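You operate a simulated robot arm through the tools that you are given. There is no shell and no other tool.

You run a simulated robot arm. Do the job below in one go: nothing can be reset, and whatever is moved stays where it is left.

TASK
Free the clamped ski, lay it on the rack's lower arms and wipe the dust off the ledge.
Fine: base up; the orange cloth, put back after. What is to be rubbed or washed off counts as gone when no trace of it is left.

The check looks at the end state, three seconds after you hand in, the way a careful person would. Anything else that was tipped, shoved, dropped, spilled or broken makes it a failure. Flat cloth is picked up by pressing the open fingertips on it (5 to 10 N) and closing them slowly along it; thin cloth reads only 2 to 8 mm in the jaws.

THE ROBOT
A 6-joint arm with a two-finger gripper, fixed in place. Base frame: the origin is at the foot of the arm, x ahead of it, y to its left, z up; the work surface is at about z = 800. Lengths are in mm, angles in rad, forces in N, time in s.
Its first joint turns from -2.897 to 2.897 rad. Payload 1.71 kg.
The tool frame sits at the grasp point between the pads (the TCP): z along the fingers, y along the line on which they close. The tips reach 20 mm beyond it. The gripper opens to 96 mm. The gripper's body begins 113 mm behind the TCP.
Orientation is that of the tool frame in the base frame, as a unit quaternion [w, x, y, z]. With the fingers straight down and closing along the base's y, the tool's x points along the base's -x, its y along +y and its z along -z.

THE INTERFACE
- The arm moves only by the tool arm_command. Its arguments are lists of equal length, an entry for each row: "fingers": the opening, from 0 (shut) to 1 (fully open); "xyz": the shift along the tool's x, y, z in mm, a list of three; "rot": the turn, a rotation vector about the tool's x, y, z in rad, a list of three. In form: {"fingers": [fingers, ...], "xyz": [[x, y, z], ...], "rot": [[wx, wy, wz], ...]}. A call has 1 to 20 rows; each row is the pose to reach, as a shift and turn from the pose commanded when the call began, along the tool's axes at that moment. Each row takes 0.2 s and may step no farther than 50 mm and 0.15 rad from the row before; otherwise, or with a gripper value out of range, the whole call is refused. A pose out of reach is approached as far as the arm can. The call stops where the force on the tool passes 90 N (or 10 N more than at its start, if that is more) or the arm is blocked; 0.2 s more then pass. Each finger travels about 45 mm/s and halts on what it meets, pressing with about 33 N; the grip force reading is that of the motor and also rises with nothing between the fingers. The clock runs only during rows and for 0.2 s after the last one: add rows that repeat a pose to give the fingers time. It gives the time, the measured TCP pose, the force on the tool (base axes), the opening and the grip force at its end, in the units of the frame above (readings bear some noise), with the torque about the TCP (base axes, N m) and any sound that the robot's microphone picked up.
- Cameras (640 x 400 px; columns grow to the right, rows downward): "scene" is fixed at [50.4, -501.6, 1493.7]; the picture's right is [0.53, -0.85, 0.00], its down [-0.36, -0.23, -0.90] and it looks along [0.77, 0.48, -0.43] (base axes); focal length 315 px, centre (320, 200). "wrist" rides on the gripper at [66, 14, -145] in the tool frame; the picture's right is [-0.21, 0.98, 0.00], its down [-0.88, -0.18, -0.45] and it looks along [-0.44, -0.09, 0.90] (tool axes); focal length 275 px, centre (320, 200).
- capture(camera): a new picture of that camera. The clock stands still meanwhile.
- move_column(by): slides the trunk up (or, below 0, down) by that many mm; the arm rides with it, the base frame stays. It gives what a move gives, with no picture.
- measure_at(camera, pixels): for up to 12 pixels [column, row] of the newest picture of that camera ("zoom" is the newest enlarged one), the place [x, y, z] in the base frame of the surface seen there, good to about 2 mm. The clock stands still meanwhile.
- inspect(camera, box): a new picture of the part [left, top, right, bottom] of that camera's present view, enlarged. The clock stands still meanwhile.
- finish_job(): hands the job in; it is judged then, once.

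Leave the gripper open and the arm clear of the work at the hand-in unless told otherwise.

The tools are called after "Emit:" as a command line: name --argument value ..., lists and objects as JSON in quotes. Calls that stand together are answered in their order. arm_command: Moves the arm, as the interface text tells. Its arguments: {"type":"object","properties":{"fingers":{"type":"array","items":{"type":"number"}},"xyz":{"type":"array","items":{"type":"array","items":{"type":"number"}}},"rot":{"type":"array","items":{"type":"array","items":{"type":"number"}}}},"required":["fingers","xyz","rot"]} The other tools are called the same way: move_column (by) slides the trunk up or down; capture (camera) takes a picture; measure_at (camera, pixels) gives the place of the surface under pixels of a picture; inspect (camera, box) takes an enlarged picture of a part of a camera's view; finish_job () hands the job in.

At the start:

```text
clock: 0.0
tool_pos: [516.7, 250.2, 1427.8]
tcp_rot: [-0.001, 0.0, 1.0, 0.0]
force: [-0.2, 0.5, 0.5]
torque: [-0.01, -0.01, -0.01]
finger_gap: 95.9
gripper_force: 0.0
trunk travel left (down, up): [-275.0, 115.0]
```

scene: 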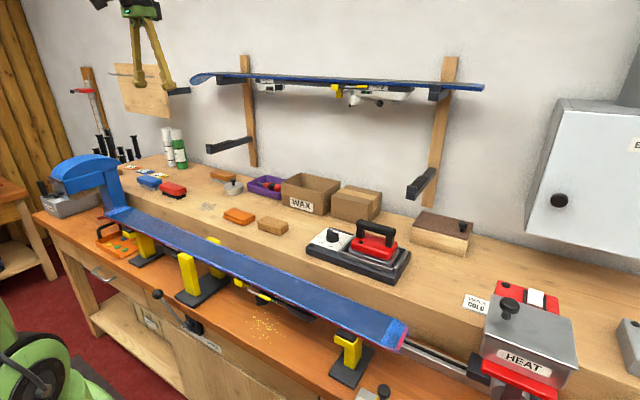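
wrist: 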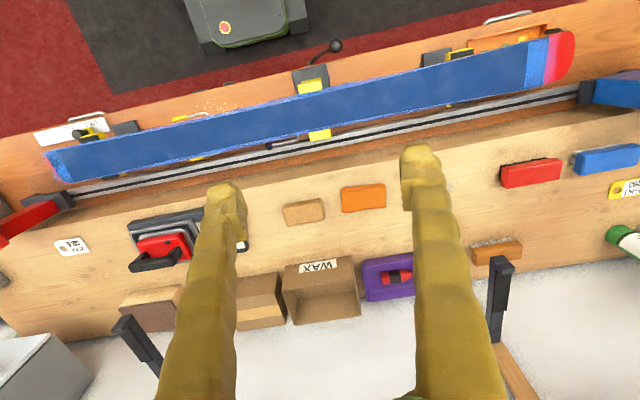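

I see a blue ski held on a bench with vises, a wall rack with one ski already on the upper arms, and the lower arms empty. I'll take enlarged views of the clamp, the ski, the rack and the ledge first.

Emit:
inspect --camera "scene" --box '[30, 140, 230, 290]'

Emit:
inspect --camera "scene" --box '[140, 230, 300, 340]'

Emit:
inspect --camera "scene" --box '[280, 260, 460, 400]'

Emit:
inspect --camera "scene" --box '[180, 120, 480, 290]'

Emit:
inspect --camera "scene" --box '[440, 250, 640, 400]'

Emit:
inspect --camera "scene" --box '[60, 40, 280, 200]'

```text
2.67 times, centred on (130, 215) of scene
```

zoom: 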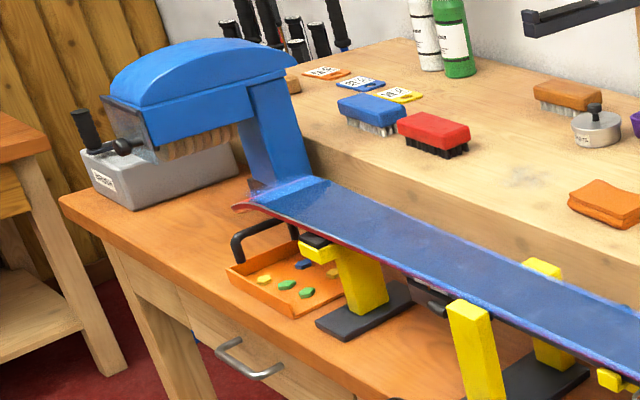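

```text
3.64 times, centred on (220, 285) of scene
```

zoom: 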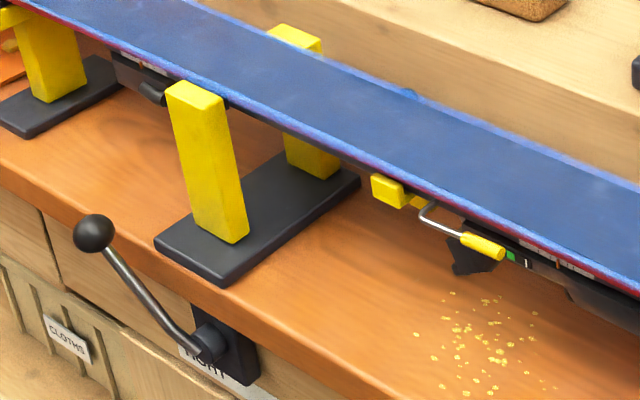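

```text
2.86 times, centred on (370, 330) of scene
```

zoom: 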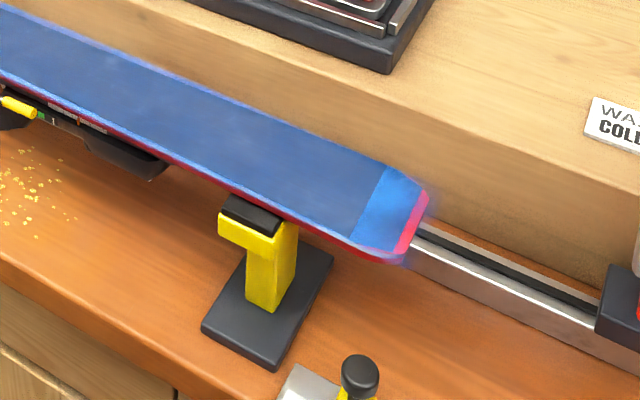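

```text
2.13 times, centred on (330, 205) of scene
```

zoom: 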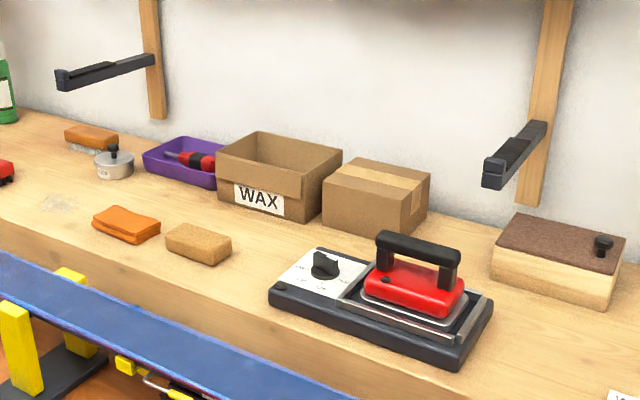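

```text
2.67 times, centred on (540, 325) of scene
```

zoom: 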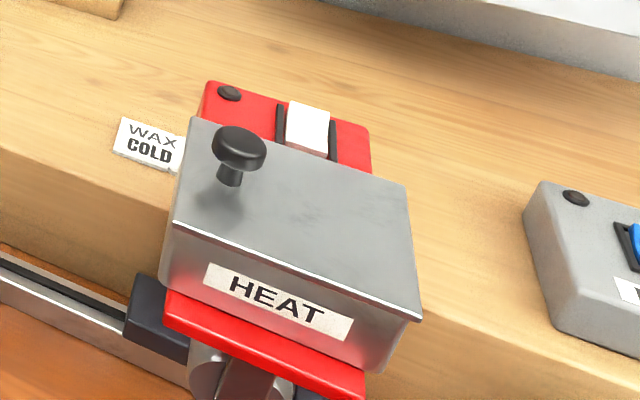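

```text
2.50 times, centred on (170, 120) of scene
```

zoom: 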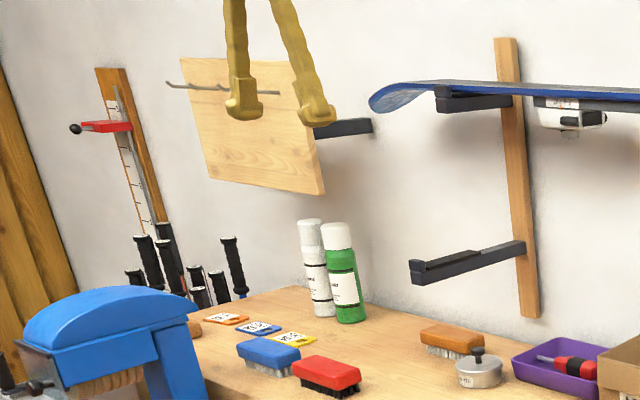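

I'll measure the ski, the rack arms, the lever, the cloth and the dust, starting with a fresh full scene picture and a close view of the lever.

Emit:
capture --camera "scene"

Emit:
inspect --camera "scene" --box '[145, 280, 235, 340]'

Emit:
measure_at --camera "scene" --pixels '[[110, 212], [125, 208], [404, 322], [396, 348], [250, 262], [240, 272], [158, 294], [198, 327], [238, 215], [205, 206], [186, 258], [213, 242]]'

Emit:
measure_at --camera "scene" --pixels '[[209, 150], [230, 144], [250, 138], [415, 188], [425, 180], [435, 170], [410, 194], [207, 148], [247, 90], [440, 90], [200, 77], [470, 87]]'

```text
taken
```

scene: 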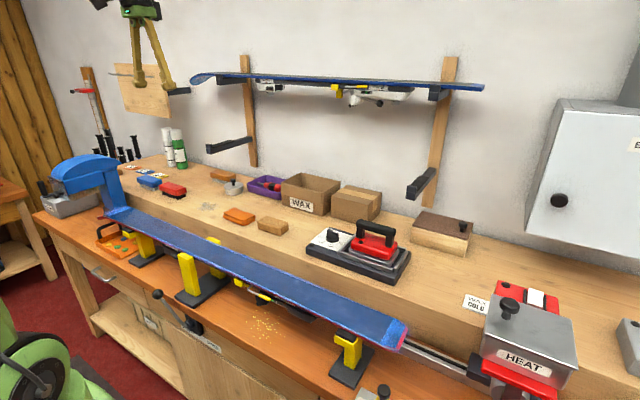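

```text
6.67 times, centred on (190, 310) of scene
```

zoom: 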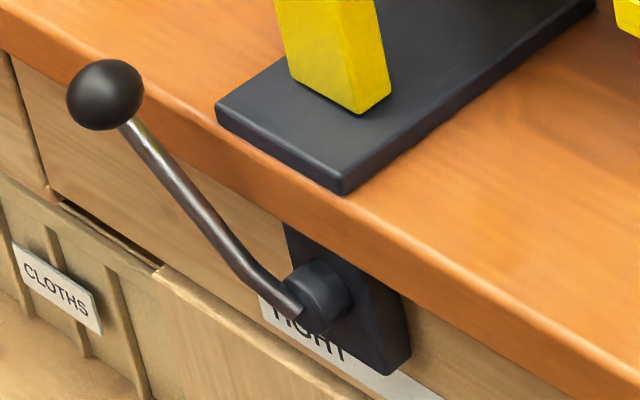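

```text
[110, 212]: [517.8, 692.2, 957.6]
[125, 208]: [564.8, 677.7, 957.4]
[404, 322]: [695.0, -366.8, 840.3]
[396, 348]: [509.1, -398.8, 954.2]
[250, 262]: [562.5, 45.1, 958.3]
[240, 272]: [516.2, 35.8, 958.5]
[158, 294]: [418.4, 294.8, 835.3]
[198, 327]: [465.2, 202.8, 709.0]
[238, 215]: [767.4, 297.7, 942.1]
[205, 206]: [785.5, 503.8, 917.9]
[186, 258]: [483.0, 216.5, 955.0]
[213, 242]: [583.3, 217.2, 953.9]
```

```text
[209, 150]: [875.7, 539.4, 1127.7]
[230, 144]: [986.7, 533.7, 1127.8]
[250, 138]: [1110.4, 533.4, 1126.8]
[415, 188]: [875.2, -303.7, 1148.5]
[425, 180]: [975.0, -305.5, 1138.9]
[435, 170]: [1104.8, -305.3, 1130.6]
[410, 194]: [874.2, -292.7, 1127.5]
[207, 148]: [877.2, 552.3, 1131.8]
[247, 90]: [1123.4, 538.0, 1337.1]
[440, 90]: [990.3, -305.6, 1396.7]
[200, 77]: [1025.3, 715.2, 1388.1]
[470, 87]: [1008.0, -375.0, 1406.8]
```

The ski base is at z≈958, and the lower arms reach from x≈875 to the wall at y≈535 and y≈-305. I need more detail on the rack arms, the upper ski's front edge and the edges of the clamped ski, so I'll zoom in on the arms.

Emit:
inspect --camera "scene" --box '[395, 150, 465, 210]'

Emit:
inspect --camera "scene" --box '[195, 115, 275, 175]'

Emit:
inspect --camera "scene" --box '[180, 50, 340, 130]'

Emit:
inspect --camera "scene" --box '[320, 50, 500, 130]'

Emit:
capture --camera "wrist"

Emit:
measure_at --camera "scene" --pixels '[[200, 73], [205, 84], [270, 77], [330, 80], [330, 83], [400, 85], [470, 83], [470, 90], [345, 98], [378, 103], [335, 90], [265, 90]]'

Emit:
measure_at --camera "wrist" --pixels '[[320, 100], [314, 80], [325, 120], [470, 58], [475, 84], [460, 106], [200, 118], [205, 155], [100, 150], [105, 178], [400, 75], [405, 105]]'

```text
6.67 times, centred on (430, 180) of scene
```

zoom: 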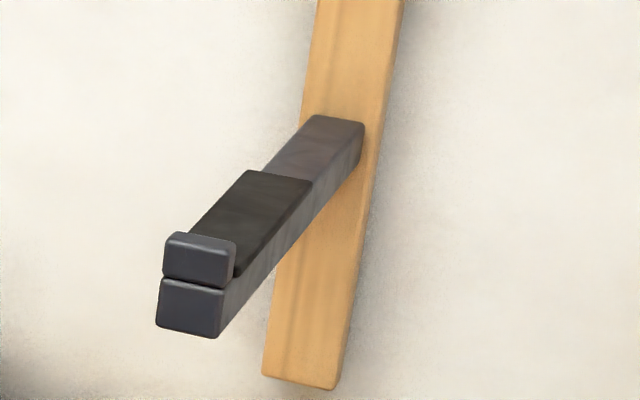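

```text
6.67 times, centred on (235, 145) of scene
```

zoom: 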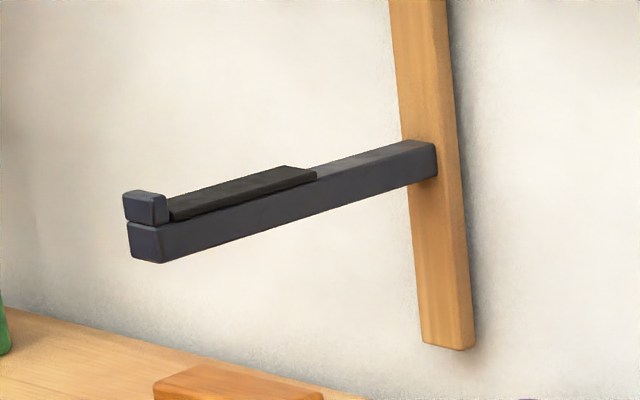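

```text
4.00 times, centred on (260, 90) of scene
```

zoom: 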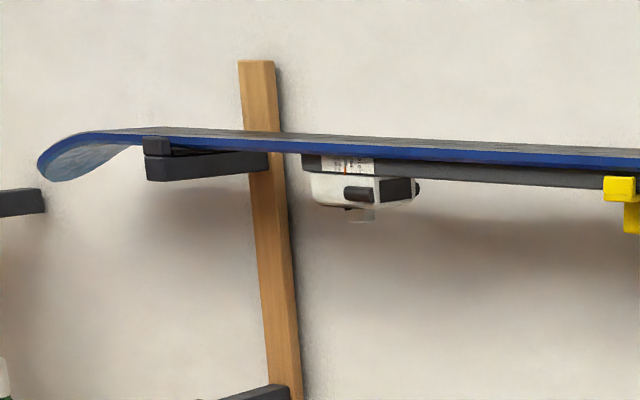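

```text
3.56 times, centred on (410, 90) of scene
```

zoom: 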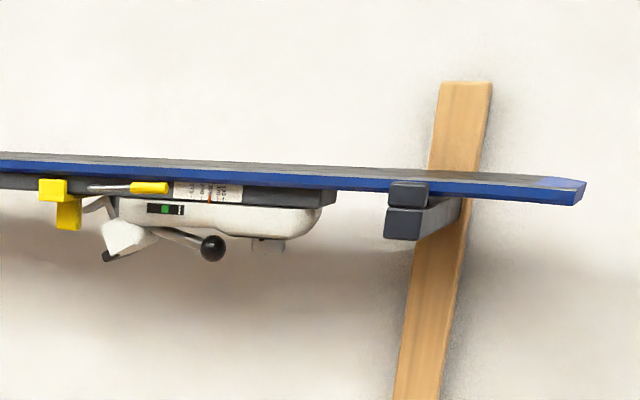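

```text
taken
```

wrist: 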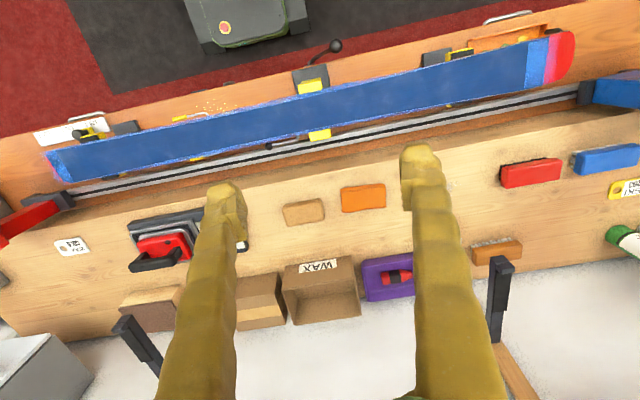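

```text
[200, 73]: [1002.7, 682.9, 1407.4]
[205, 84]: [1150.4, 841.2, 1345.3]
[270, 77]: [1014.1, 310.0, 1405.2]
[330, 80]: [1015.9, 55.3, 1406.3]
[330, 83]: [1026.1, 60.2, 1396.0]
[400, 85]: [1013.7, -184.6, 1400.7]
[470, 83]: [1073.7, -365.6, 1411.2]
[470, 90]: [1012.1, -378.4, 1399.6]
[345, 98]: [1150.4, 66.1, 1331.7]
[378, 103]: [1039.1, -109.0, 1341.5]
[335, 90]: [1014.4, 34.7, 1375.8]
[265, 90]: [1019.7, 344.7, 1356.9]
```

```text
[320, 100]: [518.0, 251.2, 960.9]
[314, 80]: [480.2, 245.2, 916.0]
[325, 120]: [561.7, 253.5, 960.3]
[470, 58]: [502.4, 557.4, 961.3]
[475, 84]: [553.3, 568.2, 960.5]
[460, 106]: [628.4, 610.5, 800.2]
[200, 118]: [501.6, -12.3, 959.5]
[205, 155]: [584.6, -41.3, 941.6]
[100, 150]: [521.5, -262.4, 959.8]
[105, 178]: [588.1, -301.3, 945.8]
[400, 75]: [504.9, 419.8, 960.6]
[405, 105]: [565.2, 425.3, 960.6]
```

The lower arms have a front lip and a dark rubber pad behind it, and the upper ski's front edge is at x≈1010. Next I'll measure the lip and pad on both arms in enlarged views.

Emit:
inspect --camera "scene" --box '[195, 115, 275, 175]'

Emit:
measure_at --camera "zoom" --pixels '[[130, 195], [145, 194], [162, 197], [175, 214], [200, 203], [240, 192], [285, 172], [310, 172], [325, 170], [380, 155], [425, 145], [145, 210]]'

Emit:
inspect --camera "scene" --box '[395, 150, 465, 210]'

Emit:
measure_at --camera "zoom" --pixels '[[200, 238], [228, 240], [175, 235], [215, 220], [240, 200], [260, 175], [305, 182], [275, 165], [310, 165], [340, 122], [290, 190], [236, 270]]'

Emit:
inspect --camera "wrist" --box '[180, 40, 420, 190]'

```text
6.67 times, centred on (235, 145) of scene
```

zoom: 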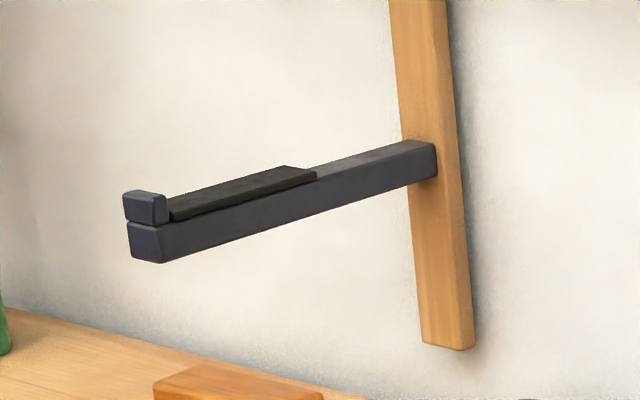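

```text
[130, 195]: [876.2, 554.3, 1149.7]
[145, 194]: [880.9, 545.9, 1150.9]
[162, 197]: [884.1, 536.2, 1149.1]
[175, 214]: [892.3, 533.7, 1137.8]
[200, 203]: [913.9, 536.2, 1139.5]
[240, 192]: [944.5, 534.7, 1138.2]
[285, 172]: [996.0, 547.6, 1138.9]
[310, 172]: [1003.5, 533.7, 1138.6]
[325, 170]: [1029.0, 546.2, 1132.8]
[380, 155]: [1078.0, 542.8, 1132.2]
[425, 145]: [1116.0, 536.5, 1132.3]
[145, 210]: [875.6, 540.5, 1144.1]
```

```text
6.67 times, centred on (430, 180) of scene
```

zoom: 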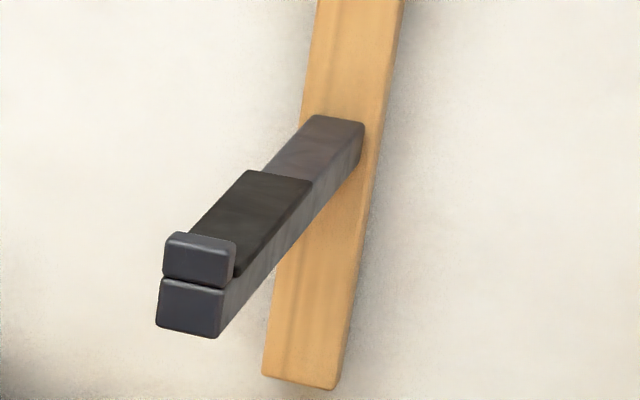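

```text
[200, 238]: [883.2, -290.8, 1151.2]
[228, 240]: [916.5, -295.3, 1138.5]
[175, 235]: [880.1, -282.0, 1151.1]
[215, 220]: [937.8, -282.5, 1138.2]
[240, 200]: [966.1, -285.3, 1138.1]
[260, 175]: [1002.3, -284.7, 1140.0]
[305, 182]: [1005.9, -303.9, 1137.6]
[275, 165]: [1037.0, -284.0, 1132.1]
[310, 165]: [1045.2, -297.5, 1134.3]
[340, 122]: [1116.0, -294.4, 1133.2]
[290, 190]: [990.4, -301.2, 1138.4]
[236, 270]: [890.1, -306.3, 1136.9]
```

```text
2.67 times, centred on (300, 115) of wrist
```

zoom: 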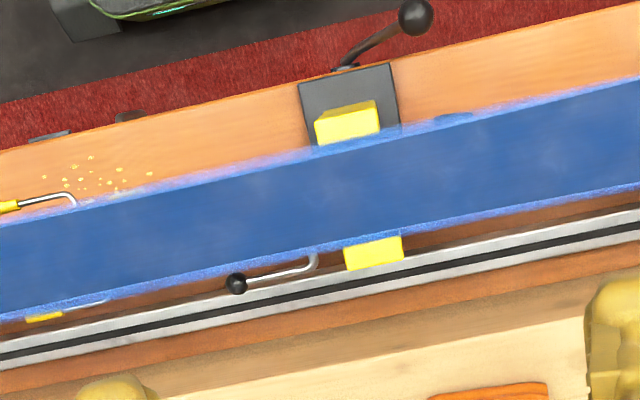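

The pad runs from x≈890 to 1005 at z≈1138.5 and the lip top is at z≈1151, with the arms at y≈544 and y≈-294. Now I'll measure the ski's edges, posts and lever in this wrist zoom.

Emit:
measure_at --camera "zoom" --pixels '[[360, 160], [350, 152], [372, 222], [376, 234], [350, 122], [375, 252], [415, 15], [345, 66], [250, 165], [262, 262], [20, 225], [40, 300]]'

Emit:
measure_at --camera "wrist" --pixels '[[560, 40], [565, 70], [535, 60], [550, 55], [50, 158], [68, 180], [60, 165], [540, 40], [545, 82], [335, 45], [318, 135], [310, 85]]'

Emit:
inspect --camera "scene" --box '[90, 195, 190, 265]'

Emit:
inspect --camera "wrist" --box '[400, 0, 640, 150]'

Emit:
inspect --camera "wrist" --box '[0, 80, 240, 230]'

```text
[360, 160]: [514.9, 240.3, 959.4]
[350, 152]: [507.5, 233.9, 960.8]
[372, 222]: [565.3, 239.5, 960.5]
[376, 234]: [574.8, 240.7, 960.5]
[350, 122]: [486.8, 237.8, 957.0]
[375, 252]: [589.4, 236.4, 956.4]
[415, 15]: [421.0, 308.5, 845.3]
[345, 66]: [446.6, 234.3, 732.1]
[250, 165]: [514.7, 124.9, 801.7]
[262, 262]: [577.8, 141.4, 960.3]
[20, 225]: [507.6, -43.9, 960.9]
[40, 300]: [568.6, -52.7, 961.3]
```

```text
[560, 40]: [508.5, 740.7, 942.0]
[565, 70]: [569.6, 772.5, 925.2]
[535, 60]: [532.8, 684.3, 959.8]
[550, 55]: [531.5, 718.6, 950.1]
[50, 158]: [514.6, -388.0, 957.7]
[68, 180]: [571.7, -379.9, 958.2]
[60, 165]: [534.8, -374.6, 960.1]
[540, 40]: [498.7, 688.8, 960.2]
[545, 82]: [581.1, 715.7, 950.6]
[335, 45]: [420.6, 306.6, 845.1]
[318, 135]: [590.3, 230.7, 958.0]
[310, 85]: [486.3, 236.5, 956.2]
```

```text
5.71 times, centred on (140, 230) of scene
```

zoom: 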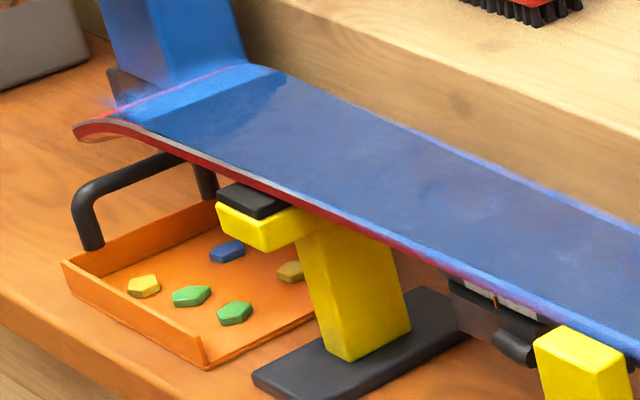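

```text
2.67 times, centred on (520, 75) of wrist
```

zoom: 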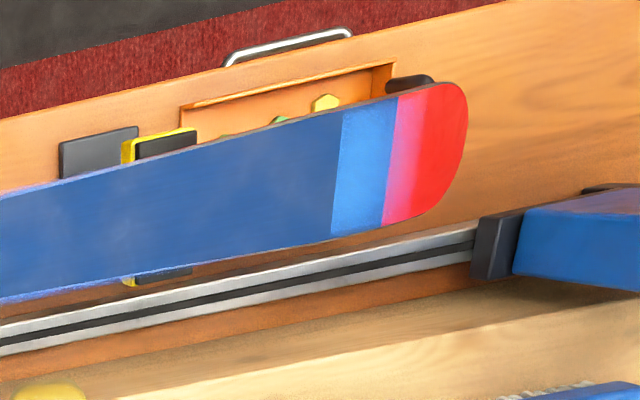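

```text
2.67 times, centred on (120, 155) of wrist
```

zoom: 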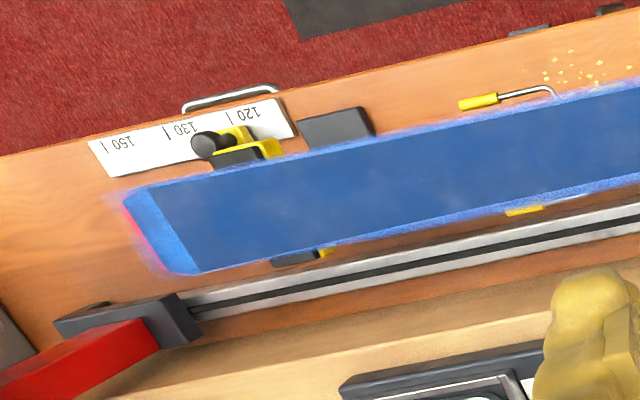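

The ski runs from y≈-392 to y≈785 and is about 76 mm wide at x≈539 near the vise. The lever has a ball at (421, 308, 845) and a pivot near (455, 215, 720). I'll read the label around the lever.

Emit:
inspect --camera "scene" --box '[175, 305, 235, 345]'

Emit:
measure_at --camera "zoom" --pixels '[[200, 230], [240, 210], [290, 150], [320, 250], [185, 240], [420, 300], [130, 130], [60, 50]]'

Emit:
inspect --camera "scene" --box '[130, 270, 330, 400]'

Emit:
measure_at --camera "zoom" --pixels '[[90, 75], [130, 110], [160, 140], [200, 165], [215, 180], [230, 195], [300, 235], [400, 290]]'

```text
10.00 times, centred on (205, 325) of scene
```

zoom: 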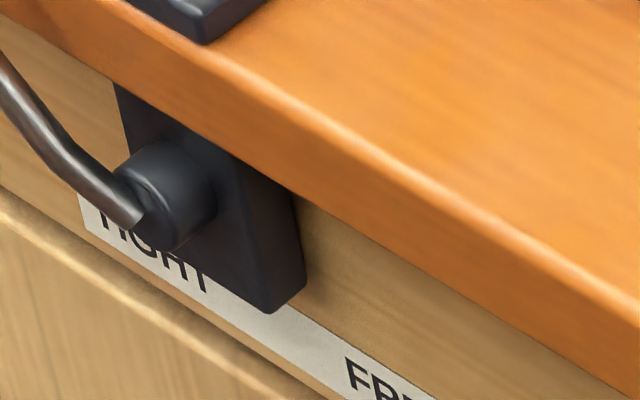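

```text
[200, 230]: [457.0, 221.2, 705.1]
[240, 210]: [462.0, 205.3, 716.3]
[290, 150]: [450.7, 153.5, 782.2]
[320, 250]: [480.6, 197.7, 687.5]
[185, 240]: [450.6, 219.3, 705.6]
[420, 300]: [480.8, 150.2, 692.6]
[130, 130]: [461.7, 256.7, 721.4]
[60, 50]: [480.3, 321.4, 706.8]
```

```text
3.08 times, centred on (230, 335) of scene
```

zoom: 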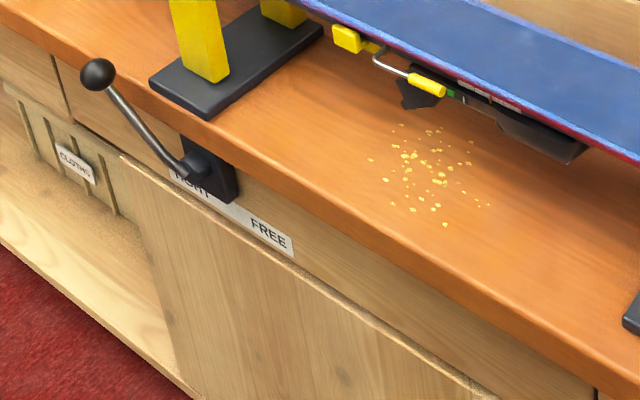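

```text
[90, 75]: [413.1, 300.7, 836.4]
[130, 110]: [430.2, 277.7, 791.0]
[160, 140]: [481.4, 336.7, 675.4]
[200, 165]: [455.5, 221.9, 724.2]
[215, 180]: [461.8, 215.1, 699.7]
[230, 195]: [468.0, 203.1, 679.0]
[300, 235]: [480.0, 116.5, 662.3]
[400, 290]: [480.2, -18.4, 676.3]
```

The label reads TIGHT on the left, where the lever is now, and FREE on the right. So the lever swings over the top toward -y, and I'll push its ball (centre about (421, 308, 828), r≈17) with the closed fingers from the +y side. First I'll move to about (424, 365, 1000), on the +y side of the ball, with the fingers closing.

Emit:
arm_command --fingers '[0.9, 0.8, 0.7, 0.6, 0.5, 0.4, 0.3, 0.2, 0.1, 0, 0, 0]' --xyz '[[8, 10, 36], [16, 19, 72], [23, 29, 107], [31, 38, 143], [39, 48, 178], [46, 57, 214], [54, 67, 250], [62, 77, 285], [70, 86, 321], [77, 96, 357], [85, 105, 392], [93, 115, 428]]' --rot '[[0, 0, 0], [0, 0, 0], [0, 0, 0], [0, 0, 0], [0, 0, 0], [0, 0, 0], [0, 0, 0], [0, 0, 0], [0, 0, 0], [0, 0, 0], [0, 0, 0], [0, 0, 0]]'

Emit:
capture --camera "scene"

Emit:
capture --camera "wrist"

```text
clock: 2.6
tool_pos: [408.2, 365.2, 1005.3]
tcp_rot: [0.007, 0.0, 1.0, 0.0]
force: [-0.1, -0.3, -0.4]
torque: [0.0, 0.01, 0.0]
finger_gap: 0.0
gripper_force: 29.8
trunk travel left (down, up): [-275.0, 115.0]
```

```text
taken
```

scene: 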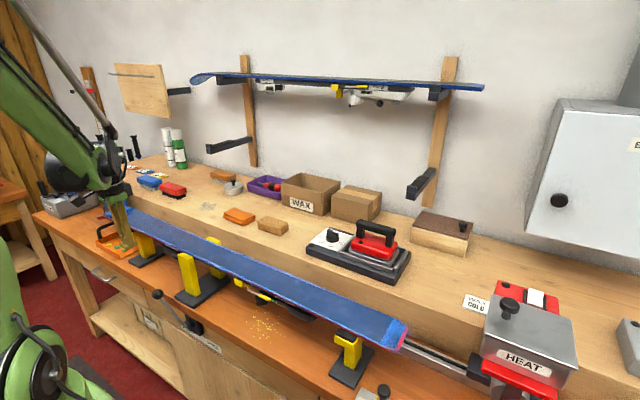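

```text
taken
```

wrist: 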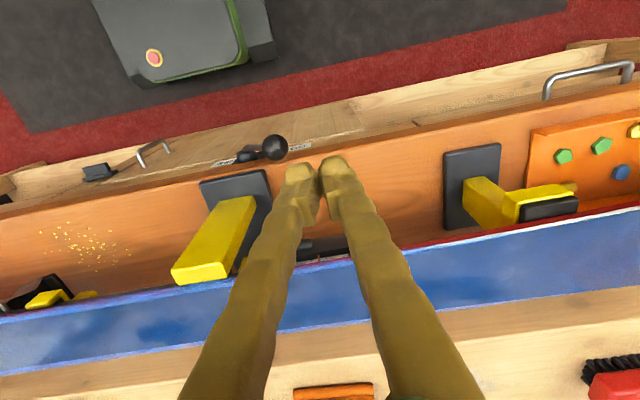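

The fingers are closed and the pose reads x=408, where 424 was commanded. I'll hold for a moment to see whether it settles.

Emit:
arm_command --fingers '[0, 0, 0]' --xyz '[[0, 0, 0], [0, 0, 0], [0, 0, 0]]' --rot '[[0, 0, 0], [0, 0, 0], [0, 0, 0]]'

Emit:
measure_at --camera "wrist" --pixels '[[275, 147], [300, 180], [335, 175], [262, 147], [288, 147], [275, 136], [240, 155], [350, 140], [220, 240], [245, 185], [215, 190], [470, 160]]'

```text
clock: 3.4
tool_pos: [407.7, 366.9, 1003.7]
tcp_rot: [0.007, 0.001, 1.0, 0.0]
force: [0.3, 1.4, -1.6]
torque: [0.0, 0.01, -0.01]
finger_gap: 0.0
gripper_force: 29.5
trunk travel left (down, up): [-275.0, 115.0]
```

```text
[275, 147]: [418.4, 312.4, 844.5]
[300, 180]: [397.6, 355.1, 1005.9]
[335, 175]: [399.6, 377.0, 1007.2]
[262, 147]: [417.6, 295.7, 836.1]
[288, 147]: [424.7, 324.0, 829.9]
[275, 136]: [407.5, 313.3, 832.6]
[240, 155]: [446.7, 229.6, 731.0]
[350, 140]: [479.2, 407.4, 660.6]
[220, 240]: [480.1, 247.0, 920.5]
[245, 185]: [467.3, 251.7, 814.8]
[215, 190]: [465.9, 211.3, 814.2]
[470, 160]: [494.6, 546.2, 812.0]
```

The ball centre comes out at about (420, 310, 828) and the measured x is about 408. I'll test with a small shift of 15 mm in base +x to see how the arm follows.

Emit:
arm_command --fingers '[0, 0, 0]' --xyz '[[-8, 0, 0], [-15, 0, 0], [-15, 0, 0]]' --rot '[[0, 0, 0], [0, 0, 0], [0, 0, 0]]'

```text
clock: 4.2
tool_pos: [423.5, 366.2, 1004.5]
tcp_rot: [0.007, 0.0, 1.0, 0.0]
force: [0.6, 0.8, 0.2]
torque: [0.0, 0.01, 0.02]
finger_gap: 0.0
gripper_force: 29.4
trunk travel left (down, up): [-275.0, 115.0]
```

It follows exactly, so the offset was constant and I'll steer by the measured pose. Now I'll lower the closed fingers beside the ball to TCP z≈836, with the finger face about 28 mm from the ball.

Emit:
arm_command --fingers '[0, 0, 0, 0, 0, 0]' --xyz '[[0, 0, 40], [0, 0, 80], [0, 0, 120], [0, 0, 150], [0, 0, 168], [0, 0, 168]]' --rot '[[0, 0, 0], [0, 0, 0], [0, 0, 0], [0, 0, 0], [0, 0, 0], [0, 0, 0]]'

Emit:
capture --camera "scene"

Emit:
capture --camera "wrist"

```text
clock: 5.6
tool_pos: [425.3, 366.3, 837.0]
tcp_rot: [0.007, 0.0, 1.0, 0.0]
force: [0.3, -0.2, -0.3]
torque: [0.03, 0.0, 0.04]
finger_gap: 0.0
gripper_force: 29.4
trunk travel left (down, up): [-275.0, 115.0]
```

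```text
taken
```

scene: 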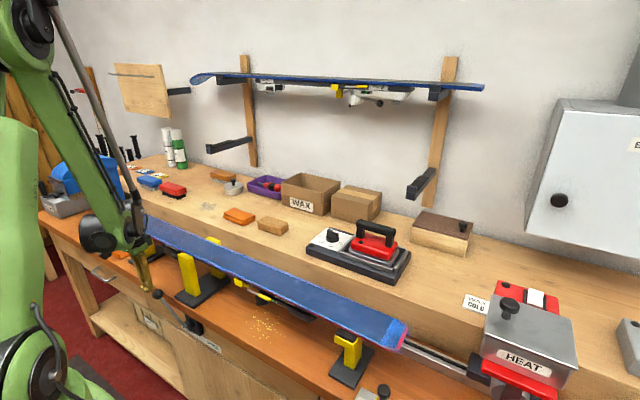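

```text
taken
```

wrist: 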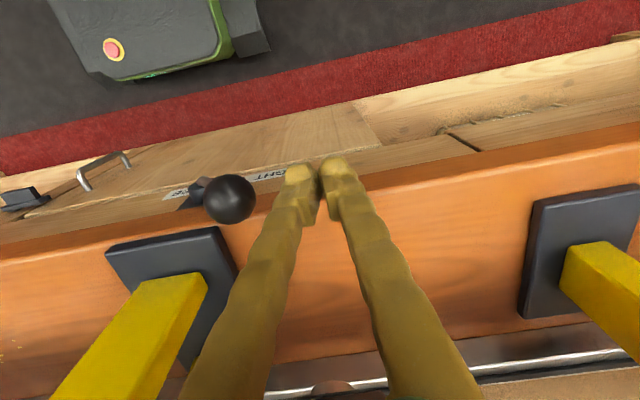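

The fingers are beside the ball, which shows at (230,198) in the wrist picture. I'll push it along its arc toward -y for the first third of the swing and watch the force.

Emit:
arm_command --fingers '[0, 0, 0, 0, 0, 0]' --xyz '[[0, -28, 0], [0, -41, -9], [0, -54, -17], [0, -68, -23], [0, -82, -28], [0, -82, -28]]' --rot '[[0, 0, 0], [0, 0, 0], [0, 0, 0], [0, 0, 0], [0, 0, 0], [0, 0, 0]]'

Emit:
capture --camera "wrist"

Emit:
inspect --camera "scene" --box '[110, 250, 250, 350]'

```text
clock: 7.0
tool_pos: [425.1, 283.5, 863.5]
tcp_rot: [0.007, 0.0, 1.0, -0.001]
force: [0.9, -0.8, 0.0]
torque: [-0.01, -0.02, 0.0]
finger_gap: 0.0
gripper_force: 29.3
trunk travel left (down, up): [-275.0, 115.0]
```

```text
taken
```

wrist: 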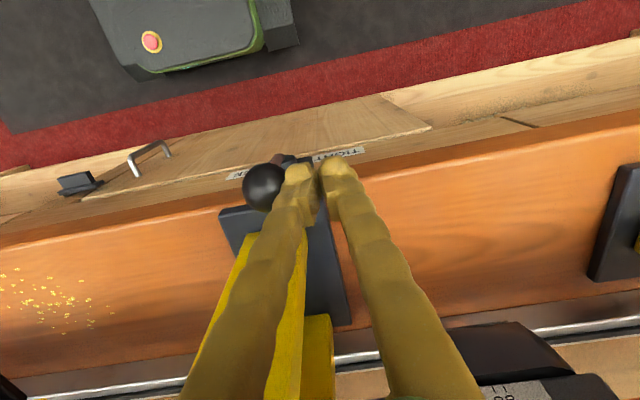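

```text
4.00 times, centred on (180, 300) of scene
```

zoom: 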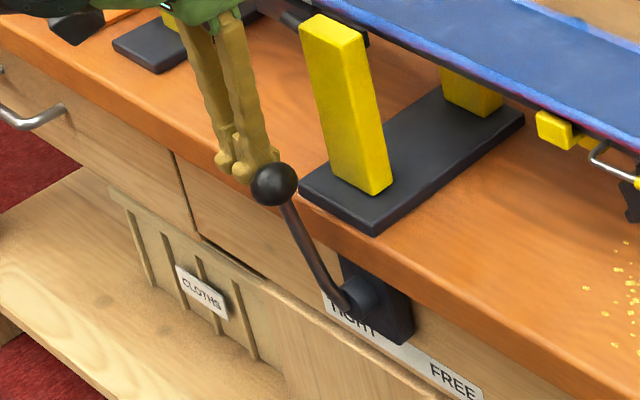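

The lever has moved to about 75° with little force. I'll keep pushing over the top toward FREE.

Emit:
arm_command --fingers '[0, 0, 0, 0, 0, 0, 0]' --xyz '[[0, -15, -3], [0, -30, -5], [0, -45, -5], [0, -60, -3], [0, -75, 0], [0, -90, 5], [0, -90, 5]]' --rot '[[0, 0, 0], [0, 0, 0], [0, 0, 0], [0, 0, 0], [0, 0, 0], [0, 0, 0], [0, 0, 0]]'

Emit:
capture --camera "wrist"

Emit:
inspect --camera "scene" --box '[130, 250, 270, 350]'

```text
clock: 8.6
tool_pos: [425.2, 193.3, 859.8]
tcp_rot: [0.007, -0.001, 1.0, 0.001]
force: [0.0, -0.2, -0.3]
torque: [0.02, 0.01, -0.01]
finger_gap: 0.0
gripper_force: 30.2
trunk travel left (down, up): [-275.0, 115.0]
```

```text
taken
```

wrist: 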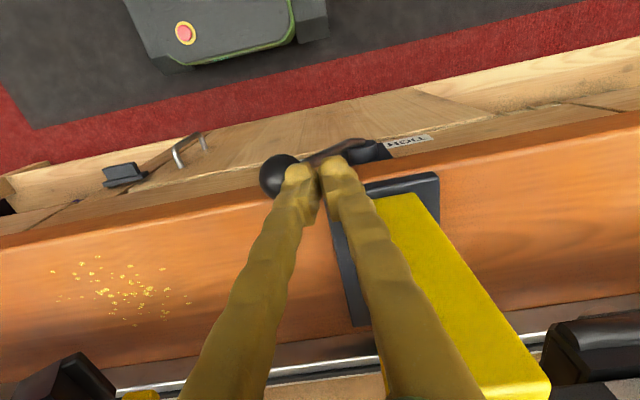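

```text
4.00 times, centred on (200, 300) of scene
```

zoom: 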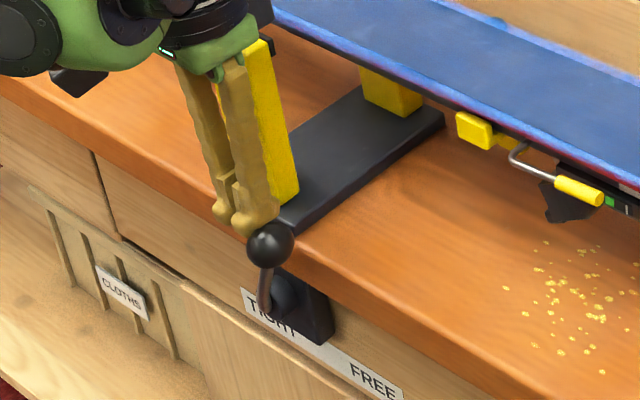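

The lever is past vertical with almost no force. I'll go on toward FREE in small steps and stop if the force rises.

Emit:
arm_command --fingers '[0, 0, 0, 0, 0]' --xyz '[[0, -14, 6], [0, -27, 13], [0, -39, 22], [0, -45, 27], [0, -45, 27]]' --rot '[[0, 0, 0], [0, 0, 0], [0, 0, 0], [0, 0, 0], [0, 0, 0]]'

Emit:
capture --camera "wrist"

Emit:
inspect --camera "scene" --box '[150, 250, 290, 350]'

```text
clock: 9.3
tool_pos: [415.8, 166.8, 860.9]
tcp_rot: [0.013, 0.0, 1.0, 0.005]
force: [-2.8, -5.8, 24.3]
torque: [-0.19, -0.12, -0.05]
finger_gap: 0.0
gripper_force: 29.1
out of reach, approached as far as the arm can: row 2, 3
trunk travel left (down, up): [-275.0, 115.0]
stopped in row 3: the force on the tool passed its limit at 108 N (the readings are from after the stop); the commanded pose is now the measured one
```

```text
taken
```

wrist: 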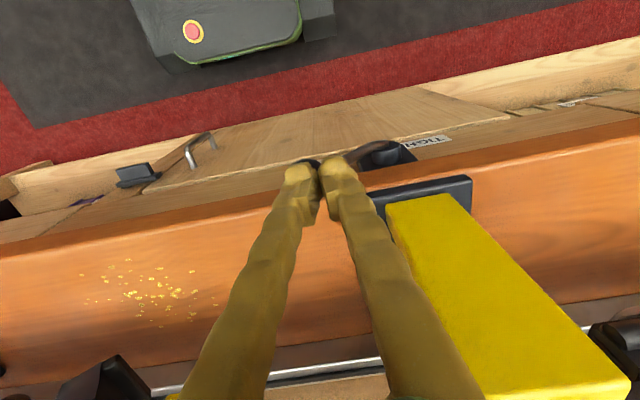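

```text
4.00 times, centred on (220, 300) of scene
```

zoom: 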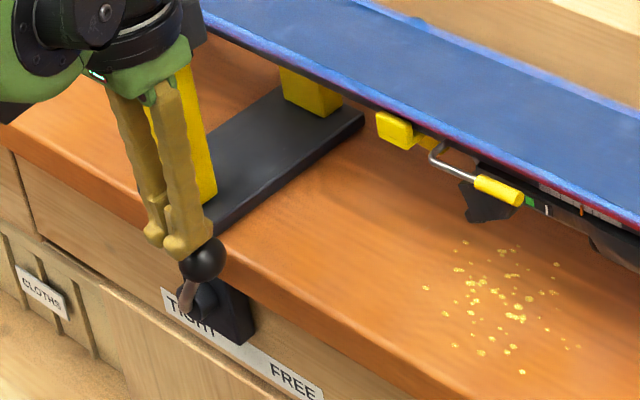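

The arm hit its inner reach limit and the fingertips now press down on the ball, with +24 N on z. I'll back off upward and toward +y, then look.

Emit:
arm_command --fingers '[0, 0, 0, 0]' --xyz '[[-5, 5, -20], [-10, 20, -40], [-10, 45, -60], [-10, 45, -60]]' --rot '[[0, 0, 0], [0, 0, 0], [0, 0, 0], [0, 0, 0]]'

Emit:
capture --camera "wrist"

Emit:
inspect --camera "scene" --box '[150, 250, 290, 350]'

Emit:
measure_at --camera "zoom" --pixels '[[203, 258], [190, 258], [215, 258], [185, 300], [200, 310], [195, 90]]'

```text
clock: 10.3
tool_pos: [425.8, 214.5, 921.2]
tcp_rot: [0.013, -0.001, 1.0, 0.005]
force: [0.0, 0.1, 0.4]
torque: [0.01, -0.03, 0.04]
finger_gap: 0.1
gripper_force: 29.4
trunk travel left (down, up): [-275.0, 115.0]
```

```text
taken
```

wrist: 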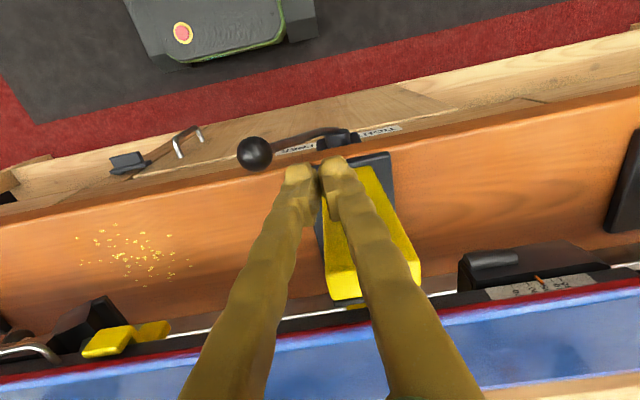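

```text
4.00 times, centred on (220, 300) of scene
```

zoom: 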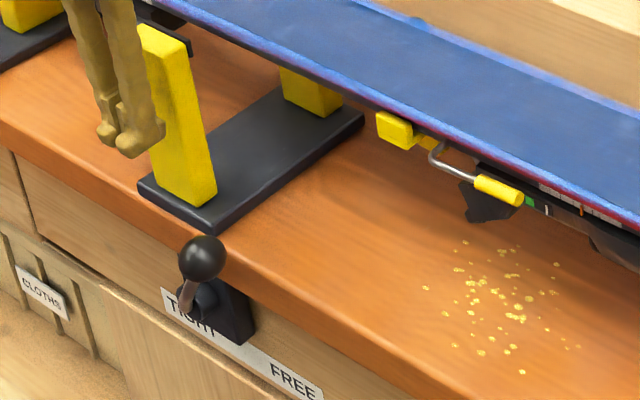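

```text
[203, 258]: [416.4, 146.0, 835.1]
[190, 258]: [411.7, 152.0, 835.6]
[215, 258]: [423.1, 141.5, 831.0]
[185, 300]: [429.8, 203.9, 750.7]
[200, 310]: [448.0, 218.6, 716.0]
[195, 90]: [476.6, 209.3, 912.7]
```

The ball is now at about (422, 157, 824), which mirrors its start, so the lever is near FREE. To check for the end stop within reach, I'll open the fingers, straighten the tool and push gently with the outside of the -y finger.

Emit:
arm_command --fingers '[0.3, 0.6, 1, 1, 1, 1, 1, 1]' --xyz '[[0, 20, 0], [0, 45, 0], [0, 45, 0], [0, 45, 0], [0, 45, 35], [0, 45, 70], [0, 45, 85], [0, 45, 85]]' --rot '[[0.005, 0.013, 0], [0.01, 0.026, 0], [0.01, 0.026, 0], [0.01, 0.026, 0], [0.01, 0.026, 0], [0.01, 0.026, 0], [0.01, 0.026, 0], [0.01, 0.026, 0]]'

Emit:
capture --camera "wrist"

```text
clock: 12.1
tool_pos: [424.9, 259.4, 834.5]
tcp_rot: [0.0, -0.002, 1.0, 0.001]
force: [-0.2, 0.1, 0.4]
torque: [-0.01, -0.02, -0.02]
finger_gap: 96.0
gripper_force: 0.0
trunk travel left (down, up): [-275.0, 115.0]
```

```text
taken
```

wrist: 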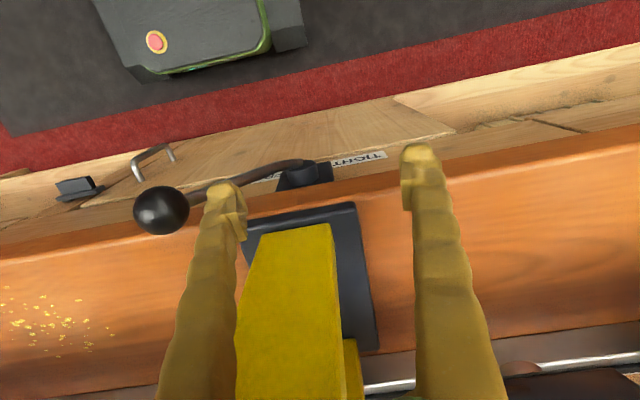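

The -y finger sits just beside the ball at (160,210) in the wrist picture. I'll push gently in small -y steps.

Emit:
arm_command --fingers '[1, 1, 1, 1, 1]' --xyz '[[0, -15, 0], [0, -25, 2], [0, -32, 4], [0, -38, 7], [0, -38, 7]]' --rot '[[0, 0, 0], [0, 0, 0], [0, 0, 0], [0, 0, 0], [0, 0, 0]]'

Emit:
capture --camera "wrist"

Emit:
inspect --camera "scene" --box '[150, 250, 290, 350]'

Emit:
measure_at --camera "wrist" --pixels '[[160, 210], [150, 200], [170, 205], [300, 240], [320, 300]]'

```text
clock: 13.3
tool_pos: [430.5, 226.1, 838.0]
tcp_rot: [-0.001, -0.002, 1.0, 0.0]
force: [-22.7, 37.6, 19.1]
torque: [-0.71, 0.36, -1.58]
finger_gap: 74.3
gripper_force: 0.0
out of reach, approached as far as the arm can: row 3, 4, 5
trunk travel left (down, up): [-275.0, 115.0]
```

```text
taken
```

wrist: 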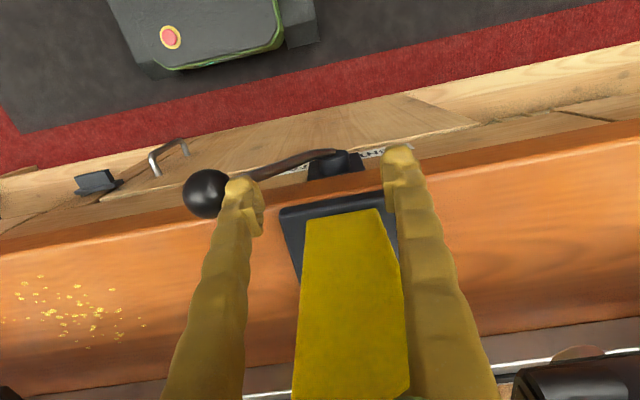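

```text
4.00 times, centred on (220, 300) of scene
```

zoom: 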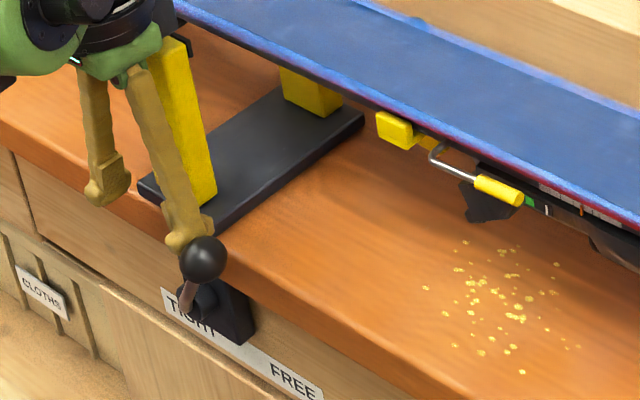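

```text
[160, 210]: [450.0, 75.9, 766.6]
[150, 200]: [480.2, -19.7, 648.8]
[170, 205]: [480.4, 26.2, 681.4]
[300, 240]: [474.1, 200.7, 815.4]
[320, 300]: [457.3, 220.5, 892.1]
```

The ball did not move under 37 N, so the lever is at its FREE stop, and the front jaw post has shifted toward me. I'll back away from the lever and the post, then go up.

Emit:
arm_command --fingers '[0.8, 0.8, 0.8, 0.8, 0.8, 0.8, 0.8]' --xyz '[[0, 15, 0], [4, 30, -5], [4, 40, -40], [4, 40, -80], [4, 40, -120], [4, 40, -160], [4, 40, -200]]' --rot '[[0, 0, 0], [0, 0, 0], [0, 0, 0], [0, 0, 0], [0, 0, 0], [0, 0, 0], [0, 0, 0]]'

Emit:
capture --camera "wrist"

Emit:
inspect --camera "scene" --box '[140, 230, 300, 340]'

Emit:
measure_at --camera "zoom" --pixels '[[180, 90], [195, 95], [210, 98], [222, 100], [300, 38], [275, 200]]'

```text
clock: 14.9
tool_pos: [429.2, 263.1, 1039.1]
tcp_rot: [0.0, -0.001, 1.0, -0.001]
force: [0.3, 0.6, -0.1]
torque: [0.0, 0.02, -0.04]
finger_gap: 76.5
gripper_force: 0.0
trunk travel left (down, up): [-275.0, 115.0]
```

```text
taken
```

wrist: 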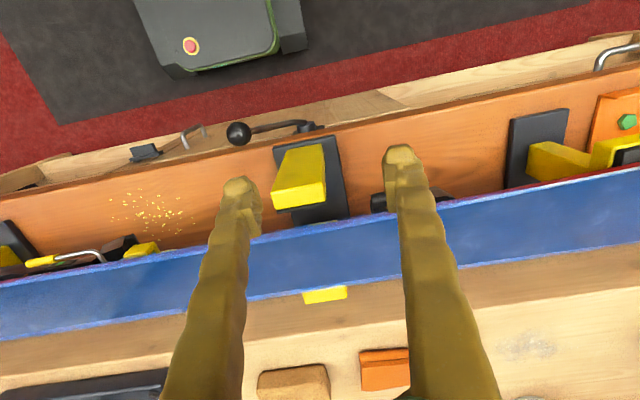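

```text
3.64 times, centred on (220, 285) of scene
```

zoom: 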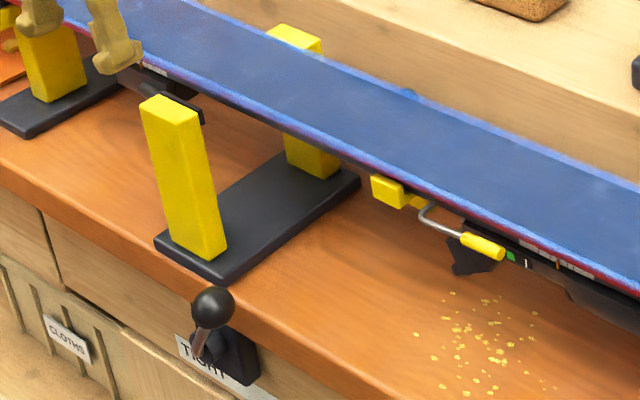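

```text
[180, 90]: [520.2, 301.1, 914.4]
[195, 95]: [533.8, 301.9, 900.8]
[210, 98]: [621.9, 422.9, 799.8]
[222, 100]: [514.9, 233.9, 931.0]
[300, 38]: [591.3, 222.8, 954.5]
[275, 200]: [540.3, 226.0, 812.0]
```

The vise is free: the front jaw stands off the ski by about 20 mm. Next I'll rise above the ski and turn the tool 90° so the fingers close along x across the ski, moving to about (539, 150, 1200).

Emit:
arm_command --fingers '[1, 1, 1, 1, 1, 1, 1, 1, 1, 1, 1, 1]' --xyz '[[0, 0, -40], [-10, -10, -80], [-20, -20, -120], [-30, -30, -150], [-40, -40, -160], [-50, -52, -160], [-60, -64, -160], [-72, -76, -160], [-84, -88, -160], [-97, -100, -160], [-110, -113, -160], [-110, -113, -160]]' --rot '[[0, 0, 0.143], [0, 0, 0.286], [0, 0, 0.429], [0, 0, 0.572], [0, 0, 0.715], [0, 0, 0.858], [0, 0, 1.0], [0, 0, 1.144], [0, 0, 1.287], [0, 0, 1.43], [0, 0, 1.571], [0, 0, 1.571]]'

Emit:
capture --camera "wrist"

Emit:
capture --camera "scene"

```text
clock: 17.5
tool_pos: [538.5, 151.7, 1196.5]
tcp_rot: [0.0, 0.707, 0.708, 0.0]
force: [0.4, -1.0, -0.9]
torque: [-0.03, 0.04, 0.01]
finger_gap: 95.9
gripper_force: 0.0
trunk travel left (down, up): [-275.0, 115.0]
```

```text
taken
```

wrist: 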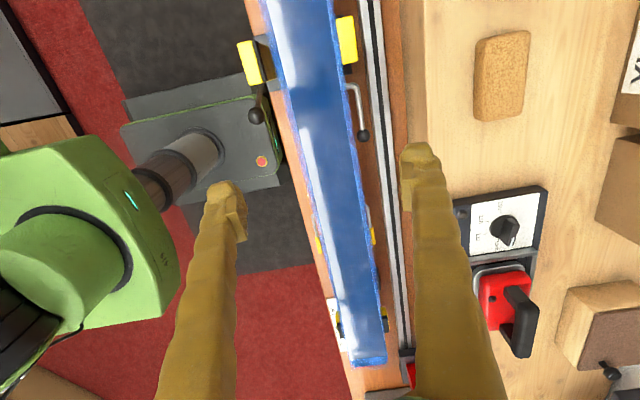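

```text
taken
```

scene: 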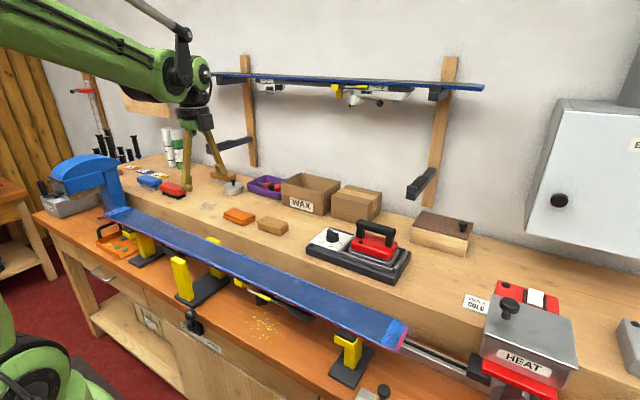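

I want to know how far the wrist sticks out ahead of the TCP and how high, for clearance to the upper ski. I'll zoom in on the wrist in the scene view and on the ski's sides in the wrist view.

Emit:
inspect --camera "scene" --box '[130, 40, 260, 200]'

Emit:
measure_at --camera "scene" --pixels '[[209, 72], [207, 85], [180, 78], [190, 98], [205, 110], [210, 116], [185, 120], [205, 128], [188, 132], [200, 60], [186, 186], [236, 186]]'

Emit:
inspect --camera "wrist" --box '[220, 0, 420, 130]'

Emit:
measure_at --camera "zoom" --pixels '[[430, 270], [470, 420], [455, 330], [480, 390], [350, 330], [250, 330], [200, 240], [170, 180], [240, 360], [410, 110], [90, 150], [440, 370]]'

```text
2.50 times, centred on (195, 120) of scene
```

zoom: 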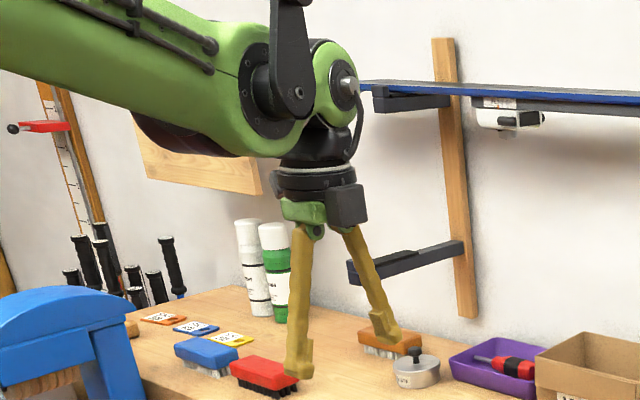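

```text
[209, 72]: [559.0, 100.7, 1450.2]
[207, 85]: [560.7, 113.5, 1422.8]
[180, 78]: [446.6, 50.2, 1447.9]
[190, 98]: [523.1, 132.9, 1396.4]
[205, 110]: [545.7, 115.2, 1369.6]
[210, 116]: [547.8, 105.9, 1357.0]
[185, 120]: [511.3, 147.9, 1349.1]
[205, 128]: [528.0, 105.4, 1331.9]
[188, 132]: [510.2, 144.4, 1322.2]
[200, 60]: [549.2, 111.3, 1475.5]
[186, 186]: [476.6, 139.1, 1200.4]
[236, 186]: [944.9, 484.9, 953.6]
```

```text
3.08 times, centred on (320, 65) of wrist
```

zoom: 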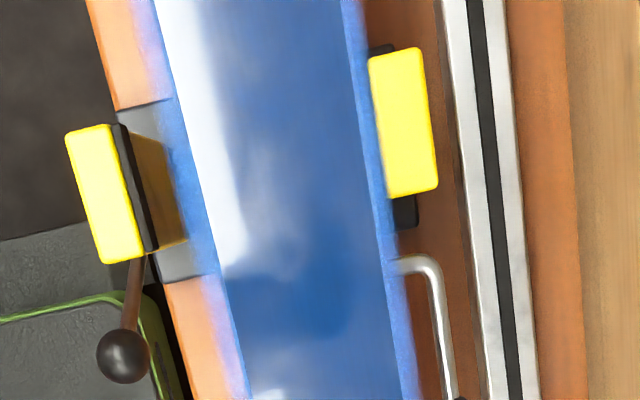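

```text
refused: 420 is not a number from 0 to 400
```

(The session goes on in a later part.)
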